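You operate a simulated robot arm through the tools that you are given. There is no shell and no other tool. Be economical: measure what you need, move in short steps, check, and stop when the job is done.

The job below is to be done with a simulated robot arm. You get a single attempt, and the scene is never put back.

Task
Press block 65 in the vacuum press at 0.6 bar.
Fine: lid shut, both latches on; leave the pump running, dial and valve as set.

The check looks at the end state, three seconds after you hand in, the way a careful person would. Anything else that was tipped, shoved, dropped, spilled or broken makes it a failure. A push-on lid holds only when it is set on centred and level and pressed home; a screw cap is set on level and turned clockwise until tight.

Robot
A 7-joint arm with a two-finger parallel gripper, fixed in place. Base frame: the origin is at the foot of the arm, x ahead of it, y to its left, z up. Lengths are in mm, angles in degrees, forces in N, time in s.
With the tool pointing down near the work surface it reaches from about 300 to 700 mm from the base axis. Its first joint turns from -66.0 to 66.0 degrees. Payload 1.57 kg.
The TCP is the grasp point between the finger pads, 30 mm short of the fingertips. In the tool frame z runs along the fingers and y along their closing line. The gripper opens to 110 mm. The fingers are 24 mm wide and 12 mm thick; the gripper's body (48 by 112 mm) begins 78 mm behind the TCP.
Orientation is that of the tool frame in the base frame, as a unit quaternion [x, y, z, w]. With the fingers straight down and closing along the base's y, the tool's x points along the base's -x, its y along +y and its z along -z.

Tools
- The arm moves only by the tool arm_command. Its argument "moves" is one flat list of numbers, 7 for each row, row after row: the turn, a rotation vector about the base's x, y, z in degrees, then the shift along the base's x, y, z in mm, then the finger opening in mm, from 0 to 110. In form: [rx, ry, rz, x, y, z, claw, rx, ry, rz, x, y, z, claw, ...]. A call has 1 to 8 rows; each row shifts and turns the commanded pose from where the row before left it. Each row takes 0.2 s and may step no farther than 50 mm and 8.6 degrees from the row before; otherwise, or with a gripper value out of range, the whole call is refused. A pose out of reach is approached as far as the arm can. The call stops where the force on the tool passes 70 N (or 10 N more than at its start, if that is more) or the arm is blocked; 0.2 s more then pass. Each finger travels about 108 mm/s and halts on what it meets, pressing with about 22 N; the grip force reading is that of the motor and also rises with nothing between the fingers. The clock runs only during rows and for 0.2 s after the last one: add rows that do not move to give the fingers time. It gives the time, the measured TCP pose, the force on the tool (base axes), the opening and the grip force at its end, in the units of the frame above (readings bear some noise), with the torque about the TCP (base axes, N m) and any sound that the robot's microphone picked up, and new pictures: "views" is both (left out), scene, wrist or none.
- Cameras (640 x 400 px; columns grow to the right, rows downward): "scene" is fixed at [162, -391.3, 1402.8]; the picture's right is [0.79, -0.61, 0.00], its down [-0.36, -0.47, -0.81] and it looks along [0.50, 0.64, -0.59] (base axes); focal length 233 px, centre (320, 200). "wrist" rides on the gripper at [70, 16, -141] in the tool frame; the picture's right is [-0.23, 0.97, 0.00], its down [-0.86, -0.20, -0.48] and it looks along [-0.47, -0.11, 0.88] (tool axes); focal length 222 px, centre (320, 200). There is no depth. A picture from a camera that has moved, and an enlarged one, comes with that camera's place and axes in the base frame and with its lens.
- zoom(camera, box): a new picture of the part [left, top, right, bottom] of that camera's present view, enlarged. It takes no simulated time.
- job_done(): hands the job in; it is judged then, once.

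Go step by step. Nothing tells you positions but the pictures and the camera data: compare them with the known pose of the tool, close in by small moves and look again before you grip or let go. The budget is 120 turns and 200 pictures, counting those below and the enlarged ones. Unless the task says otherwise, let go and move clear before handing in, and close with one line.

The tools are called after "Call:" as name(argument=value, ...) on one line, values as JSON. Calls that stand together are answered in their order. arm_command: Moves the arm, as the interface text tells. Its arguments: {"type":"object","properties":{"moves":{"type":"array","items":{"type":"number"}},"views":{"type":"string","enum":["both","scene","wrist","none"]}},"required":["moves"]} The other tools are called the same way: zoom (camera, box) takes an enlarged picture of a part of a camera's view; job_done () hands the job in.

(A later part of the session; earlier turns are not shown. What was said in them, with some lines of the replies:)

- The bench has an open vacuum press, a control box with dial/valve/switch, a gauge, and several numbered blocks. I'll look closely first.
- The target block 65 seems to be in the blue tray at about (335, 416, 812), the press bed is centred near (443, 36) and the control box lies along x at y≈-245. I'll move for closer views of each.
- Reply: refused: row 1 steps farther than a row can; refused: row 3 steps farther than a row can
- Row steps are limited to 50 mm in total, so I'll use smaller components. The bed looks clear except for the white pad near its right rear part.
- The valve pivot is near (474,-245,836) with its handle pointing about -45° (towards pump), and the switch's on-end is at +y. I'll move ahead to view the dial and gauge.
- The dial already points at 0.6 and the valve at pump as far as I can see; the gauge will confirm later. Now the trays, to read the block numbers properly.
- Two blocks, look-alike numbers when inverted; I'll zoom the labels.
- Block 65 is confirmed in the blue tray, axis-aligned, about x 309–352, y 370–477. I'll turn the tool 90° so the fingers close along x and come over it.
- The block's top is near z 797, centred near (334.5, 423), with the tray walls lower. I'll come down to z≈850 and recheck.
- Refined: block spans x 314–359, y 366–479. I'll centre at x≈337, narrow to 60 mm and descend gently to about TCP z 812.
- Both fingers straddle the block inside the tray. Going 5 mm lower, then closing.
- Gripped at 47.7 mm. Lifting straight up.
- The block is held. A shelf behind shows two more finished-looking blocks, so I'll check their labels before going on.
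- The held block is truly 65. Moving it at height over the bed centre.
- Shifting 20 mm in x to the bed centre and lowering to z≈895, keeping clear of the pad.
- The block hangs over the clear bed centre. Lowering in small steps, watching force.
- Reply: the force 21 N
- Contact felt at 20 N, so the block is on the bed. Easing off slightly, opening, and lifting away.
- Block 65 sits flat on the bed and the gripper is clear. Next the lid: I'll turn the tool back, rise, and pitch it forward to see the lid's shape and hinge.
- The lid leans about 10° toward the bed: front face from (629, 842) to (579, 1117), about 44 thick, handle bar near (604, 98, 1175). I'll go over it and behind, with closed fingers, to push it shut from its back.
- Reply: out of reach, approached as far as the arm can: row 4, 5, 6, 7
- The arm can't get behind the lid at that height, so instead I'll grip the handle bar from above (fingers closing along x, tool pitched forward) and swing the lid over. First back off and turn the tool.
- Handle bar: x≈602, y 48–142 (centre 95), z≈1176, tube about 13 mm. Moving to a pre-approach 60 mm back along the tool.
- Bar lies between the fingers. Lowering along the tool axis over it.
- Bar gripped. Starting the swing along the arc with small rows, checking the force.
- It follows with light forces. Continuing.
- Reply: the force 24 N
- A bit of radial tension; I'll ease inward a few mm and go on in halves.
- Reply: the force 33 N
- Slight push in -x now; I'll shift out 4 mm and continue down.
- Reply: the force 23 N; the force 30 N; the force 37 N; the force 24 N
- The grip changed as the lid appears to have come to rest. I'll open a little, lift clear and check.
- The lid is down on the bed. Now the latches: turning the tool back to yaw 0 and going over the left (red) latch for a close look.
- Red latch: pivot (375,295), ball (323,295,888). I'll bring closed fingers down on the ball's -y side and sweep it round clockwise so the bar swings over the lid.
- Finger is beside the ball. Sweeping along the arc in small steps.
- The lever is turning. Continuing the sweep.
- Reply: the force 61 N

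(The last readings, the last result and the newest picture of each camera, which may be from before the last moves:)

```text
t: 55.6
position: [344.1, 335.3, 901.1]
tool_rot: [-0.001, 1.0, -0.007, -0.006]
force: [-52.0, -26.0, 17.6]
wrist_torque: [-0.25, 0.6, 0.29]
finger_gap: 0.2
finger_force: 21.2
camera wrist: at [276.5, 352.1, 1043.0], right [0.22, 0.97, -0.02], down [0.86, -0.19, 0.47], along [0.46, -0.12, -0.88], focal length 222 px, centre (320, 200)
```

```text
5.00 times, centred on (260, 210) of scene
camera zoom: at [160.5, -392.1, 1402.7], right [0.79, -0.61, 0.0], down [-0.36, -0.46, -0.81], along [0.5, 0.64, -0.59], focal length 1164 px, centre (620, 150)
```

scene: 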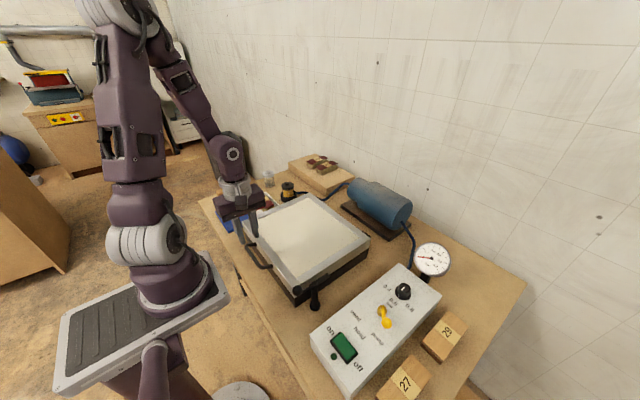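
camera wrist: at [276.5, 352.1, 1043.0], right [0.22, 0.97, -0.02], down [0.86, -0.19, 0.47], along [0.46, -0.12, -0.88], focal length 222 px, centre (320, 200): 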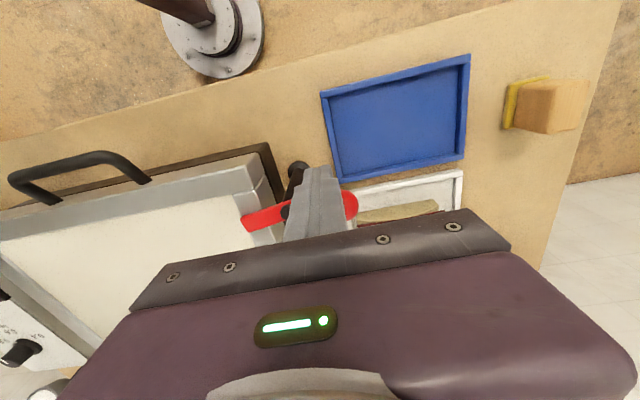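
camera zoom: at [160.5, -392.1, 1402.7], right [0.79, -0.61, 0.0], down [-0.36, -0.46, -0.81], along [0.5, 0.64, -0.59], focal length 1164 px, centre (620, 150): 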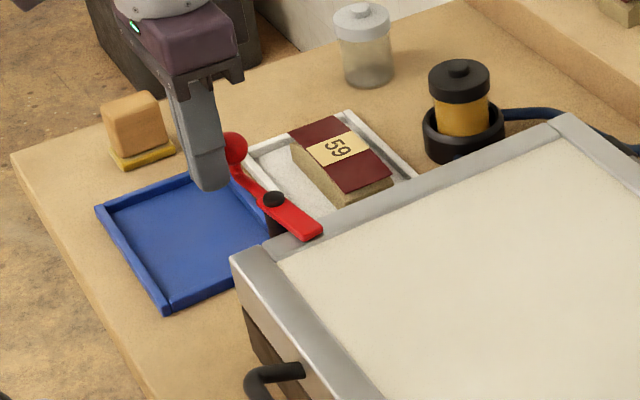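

The bar is over the lid and a stop force of ~58 N is felt. Backing off and rising to check it.

Call:
arm_command(moves=[0, 0, 0, -12, -4, 0, 0, 0, 0, 0, -10, 0, 30, 0, 0, 0, 0, -10, -20, 35, 0, 0, 0, 0, -10, -40, 20, 0, 0, 0, 0, 0, -40, 10, 0, 0, 0, 0, 0, 0, 0, 0], views="wrist")

Call:
zoom(camera="wrist", box=[240, 80, 440, 220])

Call:
zoom(camera="scene", box=[210, 170, 310, 250])

```text
t: 57.0
position: [308.0, 235.6, 996.8]
tool_rot: [-0.001, 1.0, 0.001, 0.0]
force: [0.0, -0.2, 0.3]
wrist_torque: [0.01, -0.02, -0.03]
finger_gap: 0.0
finger_force: 21.0
camera wrist: at [237.8, 251.1, 1137.9], right [0.23, 0.97, 0.0], down [0.86, -0.2, 0.48], along [0.47, -0.11, -0.88], focal length 222 px, centre (320, 200)
```

wrist: 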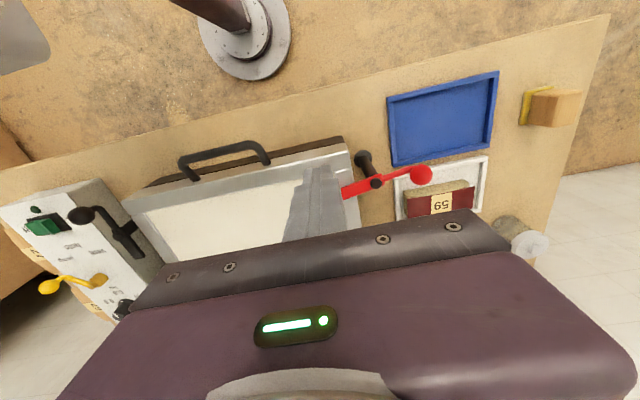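

```text
2.86 times, centred on (340, 150) of wrist
camera zoom: at [237.8, 251.1, 1137.9], right [0.23, 0.97, 0.0], down [0.86, -0.2, 0.48], along [0.47, -0.11, -0.88], focal length 635 px, centre (263, 343)
```

zoom: 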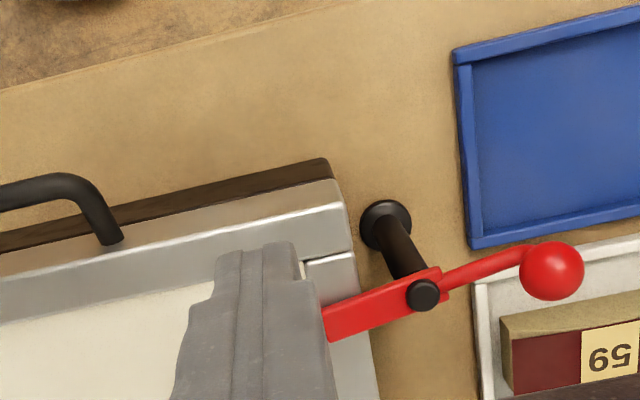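

```text
5.00 times, centred on (260, 210) of scene
camera zoom: at [162.0, -391.3, 1402.8], right [0.79, -0.61, 0.0], down [-0.36, -0.47, -0.81], along [0.5, 0.64, -0.59], focal length 1164 px, centre (620, 150)
```

zoom: 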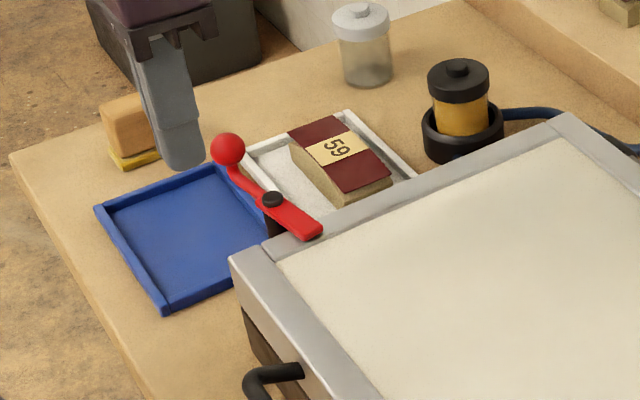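

Red latch is on. Moving to the black latch (pivot about (375,-99), knob (324,-99,888)), mirrored approach.

Call:
arm_command(moves=[0, 0, 0, 4, -43, 0, 0, 0, 0, 0, 4, -43, 0, 0, 0, 0, 0, 4, -43, 0, 0, 0, 0, 0, 4, -43, 0, 0, 0, 0, 0, 4, -43, 0, 0, 0, 0, 0, 3, -43, 0, 0, 0, 0, 0, 2, -43, 0, 0, 0, 0, 0, 0, 0, -20, 0], views="wrist")

Call:
zoom(camera="wrist", box=[180, 80, 380, 220])

Call:
zoom(camera="scene", box=[260, 230, 370, 320])

```text
t: 58.8
position: [334.8, -64.6, 976.9]
tool_rot: [0.0, 1.0, 0.0, 0.0]
force: [0.1, -1.4, 0.1]
wrist_torque: [-0.01, 0.0, 0.0]
finger_gap: 0.0
finger_force: 21.2
camera wrist: at [264.8, -49.2, 1117.9], right [0.23, 0.97, 0.0], down [0.86, -0.2, 0.48], along [0.47, -0.11, -0.88], focal length 222 px, centre (320, 200)
```

wrist: 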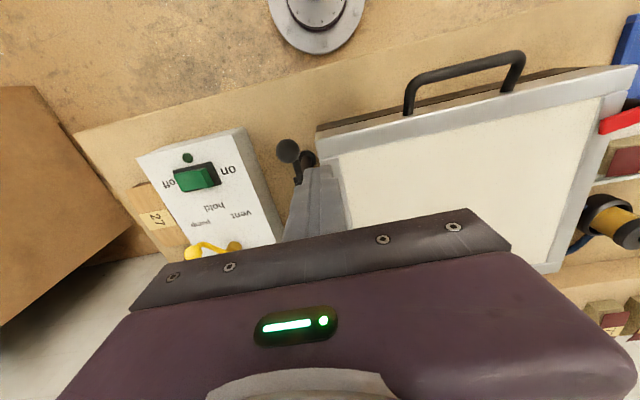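

```text
2.86 times, centred on (280, 150) of wrist
camera zoom: at [264.8, -49.2, 1117.9], right [0.23, 0.97, 0.0], down [0.86, -0.2, 0.48], along [0.47, -0.11, -0.88], focal length 635 px, centre (434, 343)
```

zoom: 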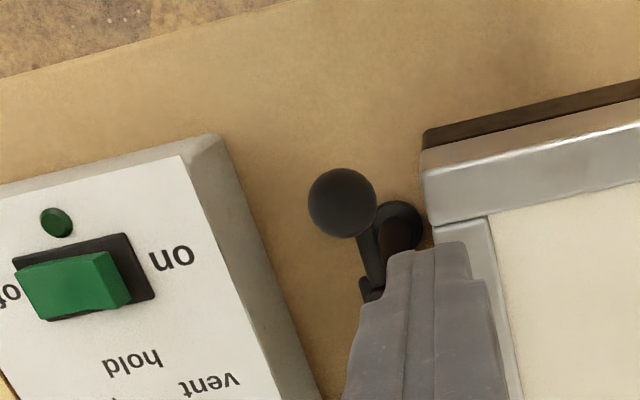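

```text
4.44 times, centred on (315, 275) of scene
camera zoom: at [162.0, -391.3, 1402.8], right [0.79, -0.61, 0.0], down [-0.36, -0.47, -0.81], along [0.5, 0.64, -0.59], focal length 1034 px, centre (342, -133)
```

zoom: 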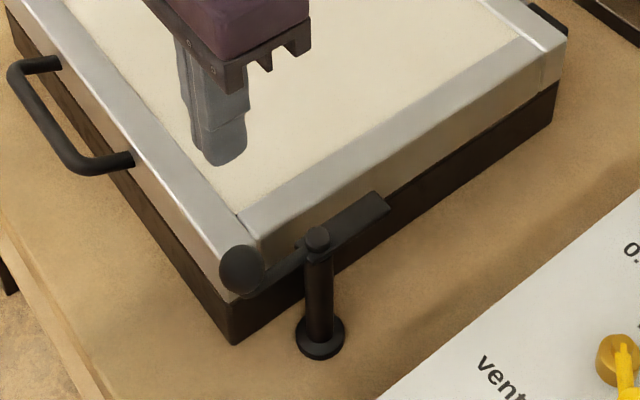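

Call:
arm_command(moves=[0, 0, 0, -2, 0, -40, 0, 0, 0, 0, 0, 0, -34, 0, 0, 0, 0, -2, -5, 0, 0, 0, 0, 0, -5, -10, 0, 0, 0, 0, 0, -3, -11, 0, 0, 0, 0, 0, 0, -11, 0, 0, 0, 0, 0, 0, 0, 0, 0], views="wrist")

Call:
zoom(camera="scene", box=[260, 230, 370, 320])

```text
t: 60.4
position: [322.1, -101.8, 902.7]
tool_rot: [-0.001, 1.0, 0.0, 0.0]
force: [-0.1, 0.1, -0.8]
wrist_torque: [0.02, 0.0, 0.0]
finger_gap: 0.1
finger_force: 21.2
camera wrist: at [252.5, -86.7, 1044.0], right [0.23, 0.97, 0.0], down [0.86, -0.2, 0.48], along [0.47, -0.11, -0.88], focal length 222 px, centre (320, 200)
```

wrist: 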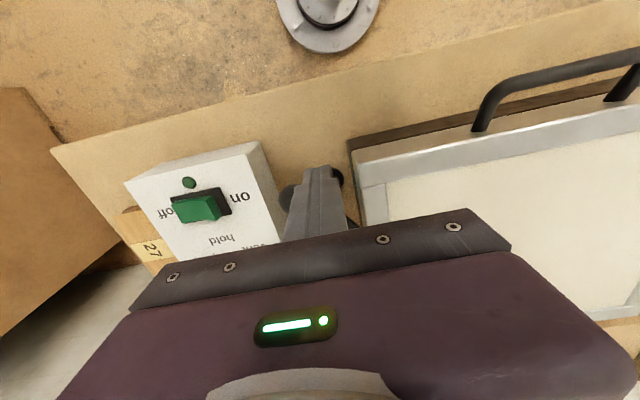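

```text
4.44 times, centred on (315, 275) of scene
camera zoom: at [162.0, -391.3, 1402.8], right [0.79, -0.61, 0.0], down [-0.36, -0.47, -0.81], along [0.5, 0.64, -0.59], focal length 1034 px, centre (342, -133)
```

zoom: 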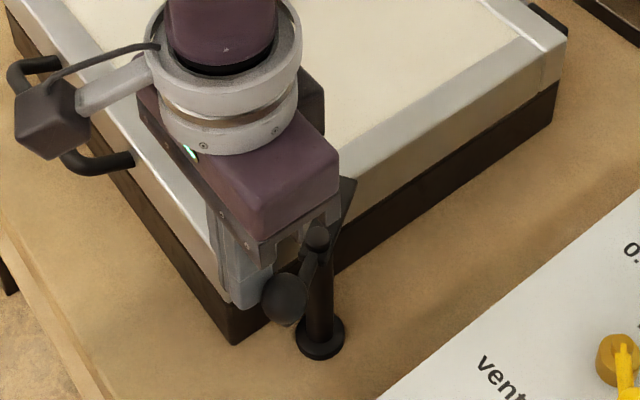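

Turning well; finishing the sweep.

Call:
arm_command(moves=[0, 0, 0, 3, -10, 0, 0, 0, 0, 0, 4, -10, 0, 0, 0, 0, 0, 6, -9, 0, 0, 0, 0, 0, 8, -8, 0, 0, 0, 0, 0, 6, -4, 0, 0, 0, 0, 0, 0, 0, 0, 0], views="none")

Call:
zoom(camera="scene", box=[260, 230, 370, 320])

```text
t: 61.8
position: [343.4, -139.9, 901.3]
tool_rot: [0.001, 1.0, 0.004, -0.007]
force: [-34.1, 20.7, 5.0]
wrist_torque: [0.39, 0.47, 0.1]
finger_gap: 0.3
finger_force: 21.0
```

```text
4.44 times, centred on (315, 275) of scene
camera zoom: at [161.1, -390.7, 1403.1], right [0.79, -0.61, 0.0], down [-0.36, -0.47, -0.81], along [0.5, 0.64, -0.59], focal length 1034 px, centre (342, -133)
```

zoom: 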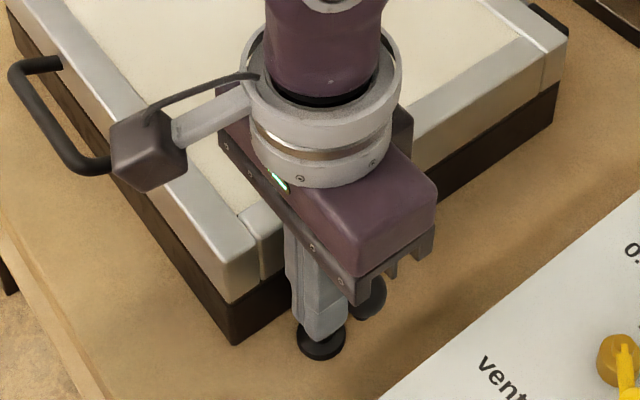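

Call:
arm_command(moves=[0, 0, 0, 3, -2, 0, 0, 0, 0, 0, 0, 0, 0, 0], views="none")

Call:
arm_command(moves=[0, 0, 0, -14, 5, 0, 0, 0, 0, 0, -10, 0, 30, 0, 0, 0, 0, -5, -15, 40, 0, 0, 0, 0, 0, -35, 25, 0, 0, 0, 0, 0, -30, 5, 0, 0, 0, 0, 0, 0, 0, 0], views="wrist")

Call:
zoom(camera="scene", box=[210, 170, 370, 320])

Call:
zoom(camera="wrist", box=[220, 80, 480, 230])

```text
t: 62.4
position: [343.6, -141.4, 903.0]
tool_rot: [-0.001, 1.0, 0.004, -0.011]
force: [-41.7, 32.7, -7.4]
wrist_torque: [0.55, 0.76, 0.21]
finger_gap: 0.0
finger_force: 20.7
```

```text
t: 63.8
position: [322.7, -220.4, 1003.4]
tool_rot: [0.0, 1.0, 0.0, 0.0]
force: [1.2, 0.0, 0.0]
wrist_torque: [-0.01, 0.0, 0.01]
finger_gap: 0.0
finger_force: 21.5
camera wrist: at [253.1, -206.0, 1144.0], right [0.23, 0.97, 0.0], down [0.86, -0.2, 0.48], along [0.47, -0.11, -0.88], focal length 222 px, centre (320, 200)
```

wrist: 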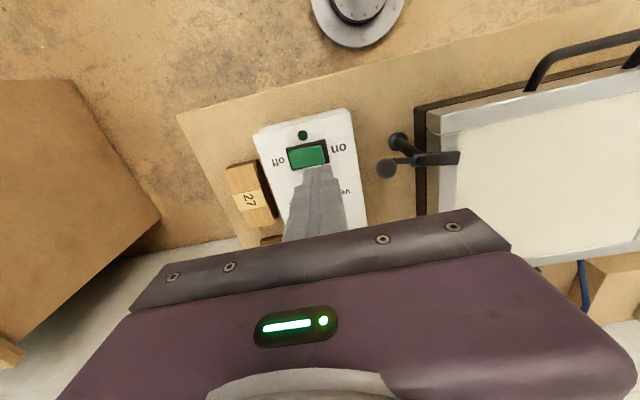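

```text
2.67 times, centred on (290, 245) of scene
camera zoom: at [162.0, -391.3, 1402.8], right [0.79, -0.61, 0.0], down [-0.36, -0.47, -0.81], along [0.5, 0.64, -0.59], focal length 621 px, centre (400, 80)
```

zoom: 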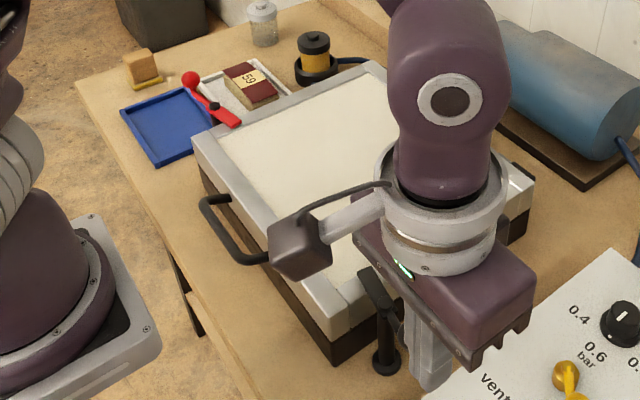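

```text
2.46 times, centred on (350, 155) of wrist
camera zoom: at [253.1, -206.0, 1144.0], right [0.23, 0.97, 0.0], down [0.86, -0.2, 0.48], along [0.47, -0.11, -0.88], focal length 547 px, centre (246, 311)
```

zoom: 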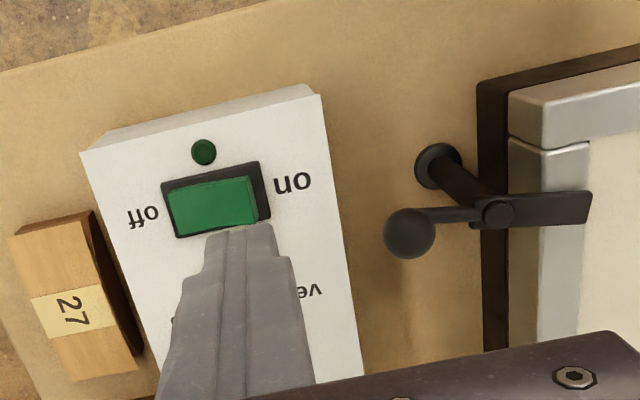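

Both latches are on. Next the pump switch: press its raised "on" (+y) end near (342,-233).

Call:
arm_command(moves=[0, 0, 0, 10, -6, -40, 0, 0, 0, 0, 9, -6, -40, 0, 0, 0, 0, 0, 0, -20, 0, 0, 0, 0, 0, 0, 0, 0], views="wrist")

Call:
zoom(camera="scene", box=[300, 280, 420, 400])

Call:
zoom(camera="wrist", box=[220, 80, 420, 220])

```text
t: 64.8
position: [340.8, -232.0, 903.5]
tool_rot: [0.0, 1.0, 0.0, 0.0]
force: [-0.9, -0.2, 0.2]
wrist_torque: [-0.03, -0.02, 0.0]
finger_gap: 0.2
finger_force: 21.5
camera wrist: at [271.2, -215.6, 1043.8], right [0.23, 0.97, 0.0], down [0.86, -0.2, 0.48], along [0.47, -0.11, -0.88], focal length 222 px, centre (320, 200)
```

wrist: 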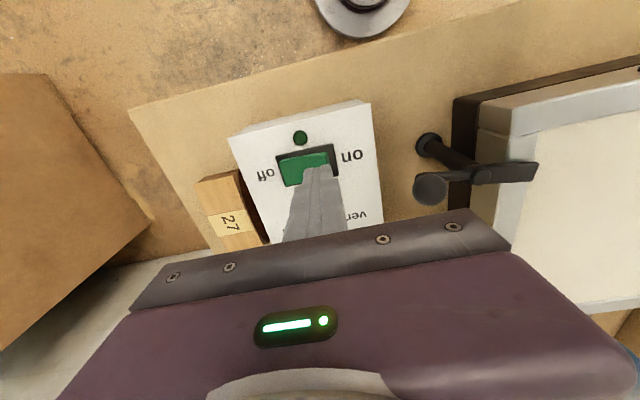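

```text
3.33 times, centred on (360, 340) of scene
camera zoom: at [162.0, -391.3, 1402.8], right [0.79, -0.61, 0.0], down [-0.36, -0.47, -0.81], along [0.5, 0.64, -0.59], focal length 776 px, centre (187, -267)
```

zoom: 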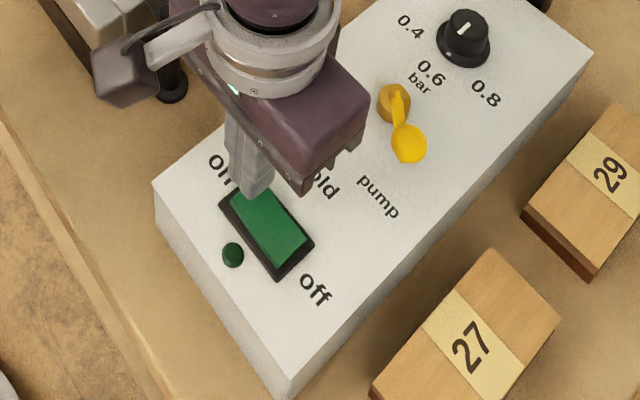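

```text
2.86 times, centred on (320, 150) of wrist
camera zoom: at [271.2, -215.6, 1043.8], right [0.23, 0.97, 0.0], down [0.86, -0.2, 0.48], along [0.47, -0.11, -0.88], focal length 635 px, centre (320, 343)
```

zoom: 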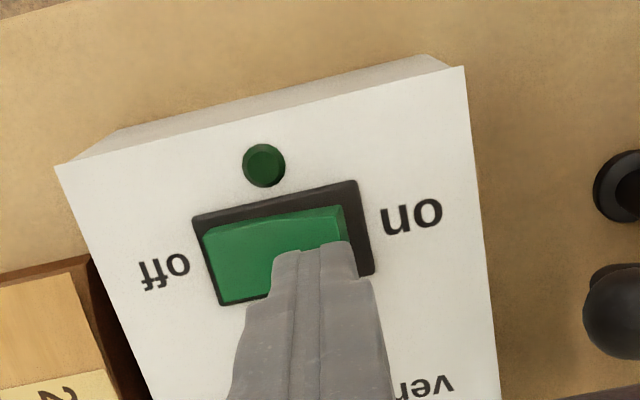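

Lined up on the on-end. Descending in small steps.

Call:
arm_command(moves=[0, 0, 0, 0, 0, -10, 0, 0, 0, 0, 0, 0, -8, 0, 0, 0, 0, 0, 0, -4, 0, 0, 0, 0, 0, 0, -3, 0, 0, 0, 0, 0, 0, 0, 0], views="none")

Call:
arm_command(moves=[0, 0, 0, 0, 0, -4, 0, 0, 0, 0, 0, 0, -3, 0, 0, 0, 0, 0, 0, 0, 0], views="wrist")

Call:
zoom(camera="wrist", box=[220, 80, 420, 220])

```text
t: 66.0
position: [341.6, -232.7, 878.9]
tool_rot: [0.0, 1.0, 0.0, 0.0]
force: [-0.6, 0.4, 0.8]
wrist_torque: [0.02, 0.01, 0.04]
finger_gap: 0.1
finger_force: 21.5
```

```text
t: 66.8
position: [340.8, -232.8, 869.6]
tool_rot: [0.0, 1.0, 0.0, 0.0]
force: [-0.4, -0.5, 0.2]
wrist_torque: [-0.01, 0.02, 0.01]
finger_gap: 0.1
finger_force: 21.3
heard: click
camera wrist: at [271.4, -216.9, 1011.8], right [0.23, 0.97, 0.0], down [0.86, -0.2, 0.48], along [0.47, -0.11, -0.88], focal length 222 px, centre (320, 200)
```

wrist: 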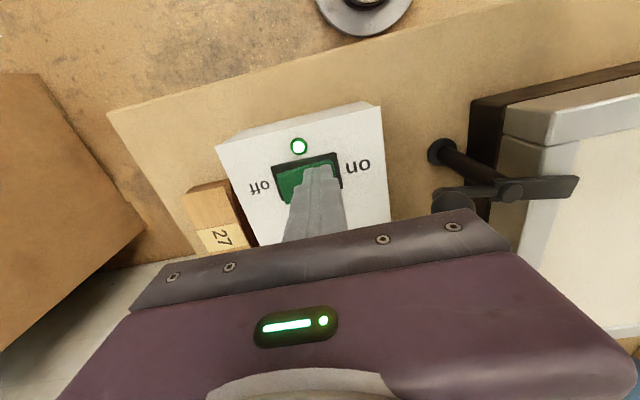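

```text
2.86 times, centred on (320, 150) of wrist
camera zoom: at [271.4, -216.9, 1011.8], right [0.23, 0.97, 0.0], down [0.86, -0.2, 0.48], along [0.47, -0.11, -0.88], focal length 635 px, centre (320, 343)
```

zoom: 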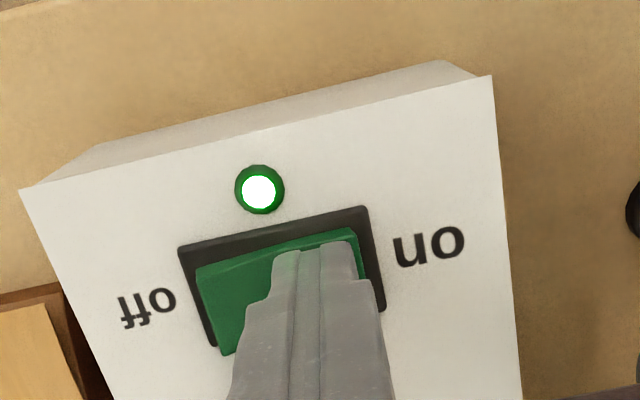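

Click heard and the lamp is lit: pump on. Rising and watching the gauge.

Call:
arm_command(moves=[0, 0, 0, 0, 0, 30, 0, 0, 0, 0, -15, 15, 40, 0, 0, 0, 0, -15, 45, 15, 0, 0, 0, 0, -10, 45, 15, 0, 0, 0, 0, -10, 45, 15, 0, 0, 0, 0, 0, 45, 10, 0, 0, 0, 0, 0, 0, 0, 0, 0, 0, 0, 0, 0, 0, 0], views="scene")

Call:
zoom(camera="scene", box=[370, 230, 460, 330])

Call:
zoom(camera="scene", box=[210, 170, 370, 320])

```text
t: 68.6
position: [292.7, -39.5, 995.9]
tool_rot: [0.0, 1.0, 0.0, -0.001]
force: [-0.5, -0.3, -0.5]
wrist_torque: [-0.03, 0.01, 0.03]
finger_gap: 0.0
finger_force: 21.3
```

scene: 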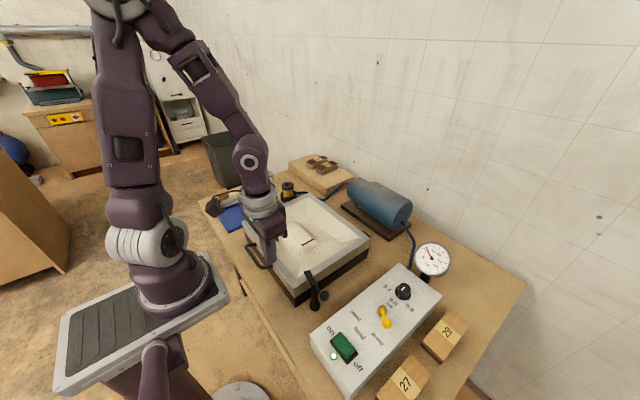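

```text
4.00 times, centred on (415, 280) of scene
camera zoom: at [162.0, -391.3, 1402.8], right [0.79, -0.61, 0.0], down [-0.36, -0.47, -0.81], along [0.5, 0.64, -0.59], focal length 931 px, centre (-60, -120)
```

zoom: 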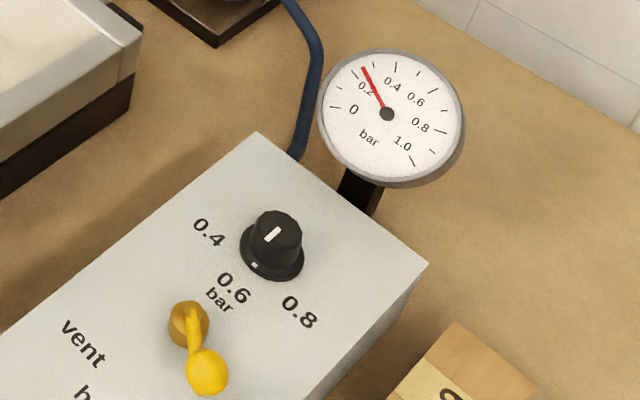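

```text
2.67 times, centred on (290, 245) of scene
camera zoom: at [162.0, -391.3, 1402.8], right [0.79, -0.61, 0.0], down [-0.36, -0.47, -0.81], along [0.5, 0.64, -0.59], focal length 621 px, centre (400, 80)
```

zoom: 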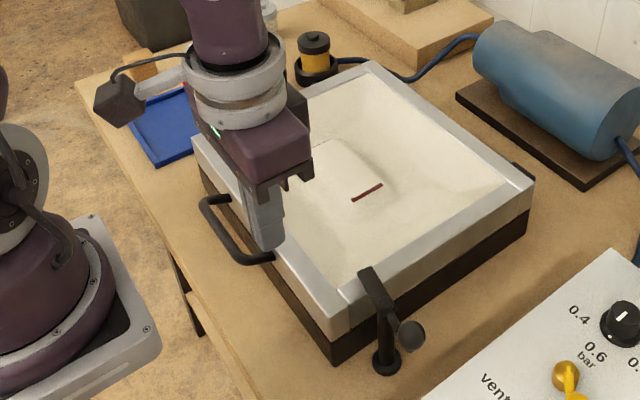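

The vacuum is rising (about 0.25 bar) and the membrane is drawing down over the block. Waiting for it to settle.

Call:
arm_command(moves=[0, 0, 0, 0, 0, 0, 0, 0, 0, 0, 0, 0, 0, 0, 0, 0, 0, 0, 0, 0, 0, 0, 0, 0, 0, 0, 0, 0, 0, 0, 0, 0, 0, 0, 0, 0, 0, 0, 0, 0, 0, 0, 0, 0, 0, 0, 0, 0, 0, 0, 0, 0, 0, 0, 0, 0], views="none")

Call:
arm_command(moves=[0, 0, 0, 0, 0, 0, 0, 0, 0, 0, 0, 0, 0, 0, 0, 0, 0, 0, 0, 0, 0, 0, 0, 0, 0, 0, 0, 0, 0, 0, 0, 0, 0, 0, 0, 0, 0, 0, 0, 0, 0, 0, 0, 0, 0, 0, 0, 0, 0, 0, 0, 0, 0, 0, 0, 0], views="none")

Call:
zoom(camera="scene", box=[370, 230, 460, 330])

```text
t: 70.4
position: [294.1, -39.2, 996.1]
tool_rot: [0.0, 1.0, 0.001, 0.0]
force: [-0.4, 0.3, 0.6]
wrist_torque: [-0.02, 0.0, 0.01]
finger_gap: 0.3
finger_force: 21.4
```

```text
t: 72.2
position: [292.1, -39.6, 995.9]
tool_rot: [-0.001, 1.0, 0.0, -0.001]
force: [0.0, 0.1, -1.1]
wrist_torque: [0.04, 0.0, 0.03]
finger_gap: 0.1
finger_force: 21.9
```

```text
4.00 times, centred on (415, 280) of scene
camera zoom: at [162.0, -391.3, 1402.8], right [0.79, -0.61, 0.0], down [-0.36, -0.47, -0.81], along [0.5, 0.64, -0.59], focal length 931 px, centre (-60, -120)
```

zoom: 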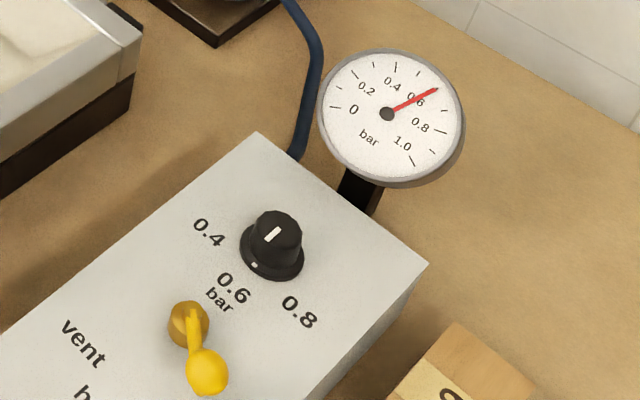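

The gauge is at 0.6. I'll wait a little more to confirm it holds, and move the arm clear upward.

Call:
arm_command(moves=[0, 0, 0, 0, 40, 25, 0, 0, 0, 0, 0, 40, 25, 0, 0, 0, 0, 0, 40, 25, 0, 0, 0, 0, -5, 40, 25, 0, 0, 0, 0, -5, 40, 25, 0, 0, 0, 0, 0, 40, 25, 0, 0, 0, 0, 0, 0, 0, 0, 0, 0, 0, 0, 0, 0, 0], views="none")

Call:
arm_command(moves=[0, 0, 0, 0, 0, 0, 0, 0, 0, 0, 0, 0, 0, 0, 0, 0, 0, 0, 0, 0, 0, 0, 0, 0, 0, 0, 0, 0, 0, 0, 0, 0, 0, 0, 0, 0, 0, 0, 0, 0, 0, 0, 0, 0, 0, 0, 0, 0, 0, 0, 0, 0, 0, 0, 0, 0], views="scene")

Call:
zoom(camera="scene", box=[410, 235, 455, 280])

Call:
zoom(camera="scene", box=[200, 160, 390, 330])

```text
t: 74.0
position: [285.6, 203.3, 1145.1]
tool_rot: [0.0, 1.0, 0.0, 0.0]
force: [0.1, -1.1, -0.4]
wrist_torque: [0.04, 0.01, 0.01]
finger_gap: 0.3
finger_force: 21.4
out of reach, approached as far as the arm can: row 1
```

```text
t: 75.8
position: [286.6, 202.1, 1144.9]
tool_rot: [0.0, 1.0, -0.001, 0.0]
force: [-0.2, 0.8, -0.6]
wrist_torque: [-0.02, -0.03, 0.0]
finger_gap: 0.1
finger_force: 21.2
```

scene: 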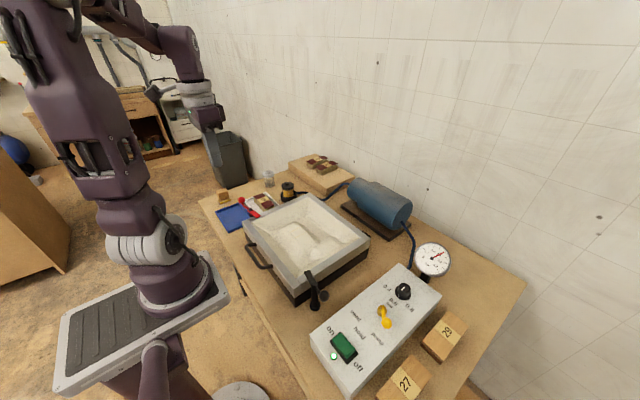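

```text
8.89 times, centred on (432, 258) of scene
camera zoom: at [162.0, -391.3, 1402.8], right [0.79, -0.61, 0.0], down [-0.36, -0.47, -0.81], along [0.5, 0.64, -0.59], focal length 2069 px, centre (-680, -311)
```

zoom: 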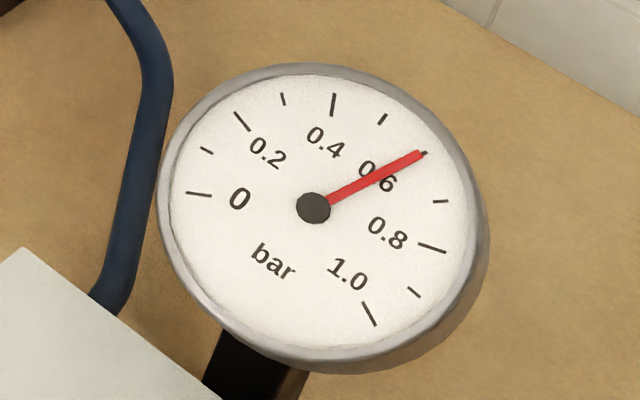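

```text
2.35 times, centred on (295, 245) of scene
camera zoom: at [162.0, -391.3, 1402.8], right [0.79, -0.61, 0.0], down [-0.36, -0.47, -0.81], along [0.5, 0.64, -0.59], focal length 548 px, centre (379, 94)
```

zoom: 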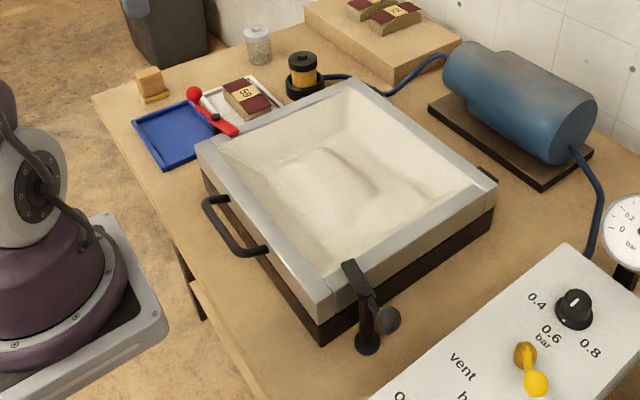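

The gauge holds steady at 0.6 bar. The membrane is pulled tight over block 65, the lid is shut with both latches on, the pump lamp is lit, and the arm is clear, so I'm handing in.

Call:
job_done()

```text
The job is handed in.
```

Block 65 is under vacuum in the press, with the gauge holding at 0.6 bar, the lid shut, both latches on and the pump running; the dial and valve were already at 0.6 and pump, so I left them alone.
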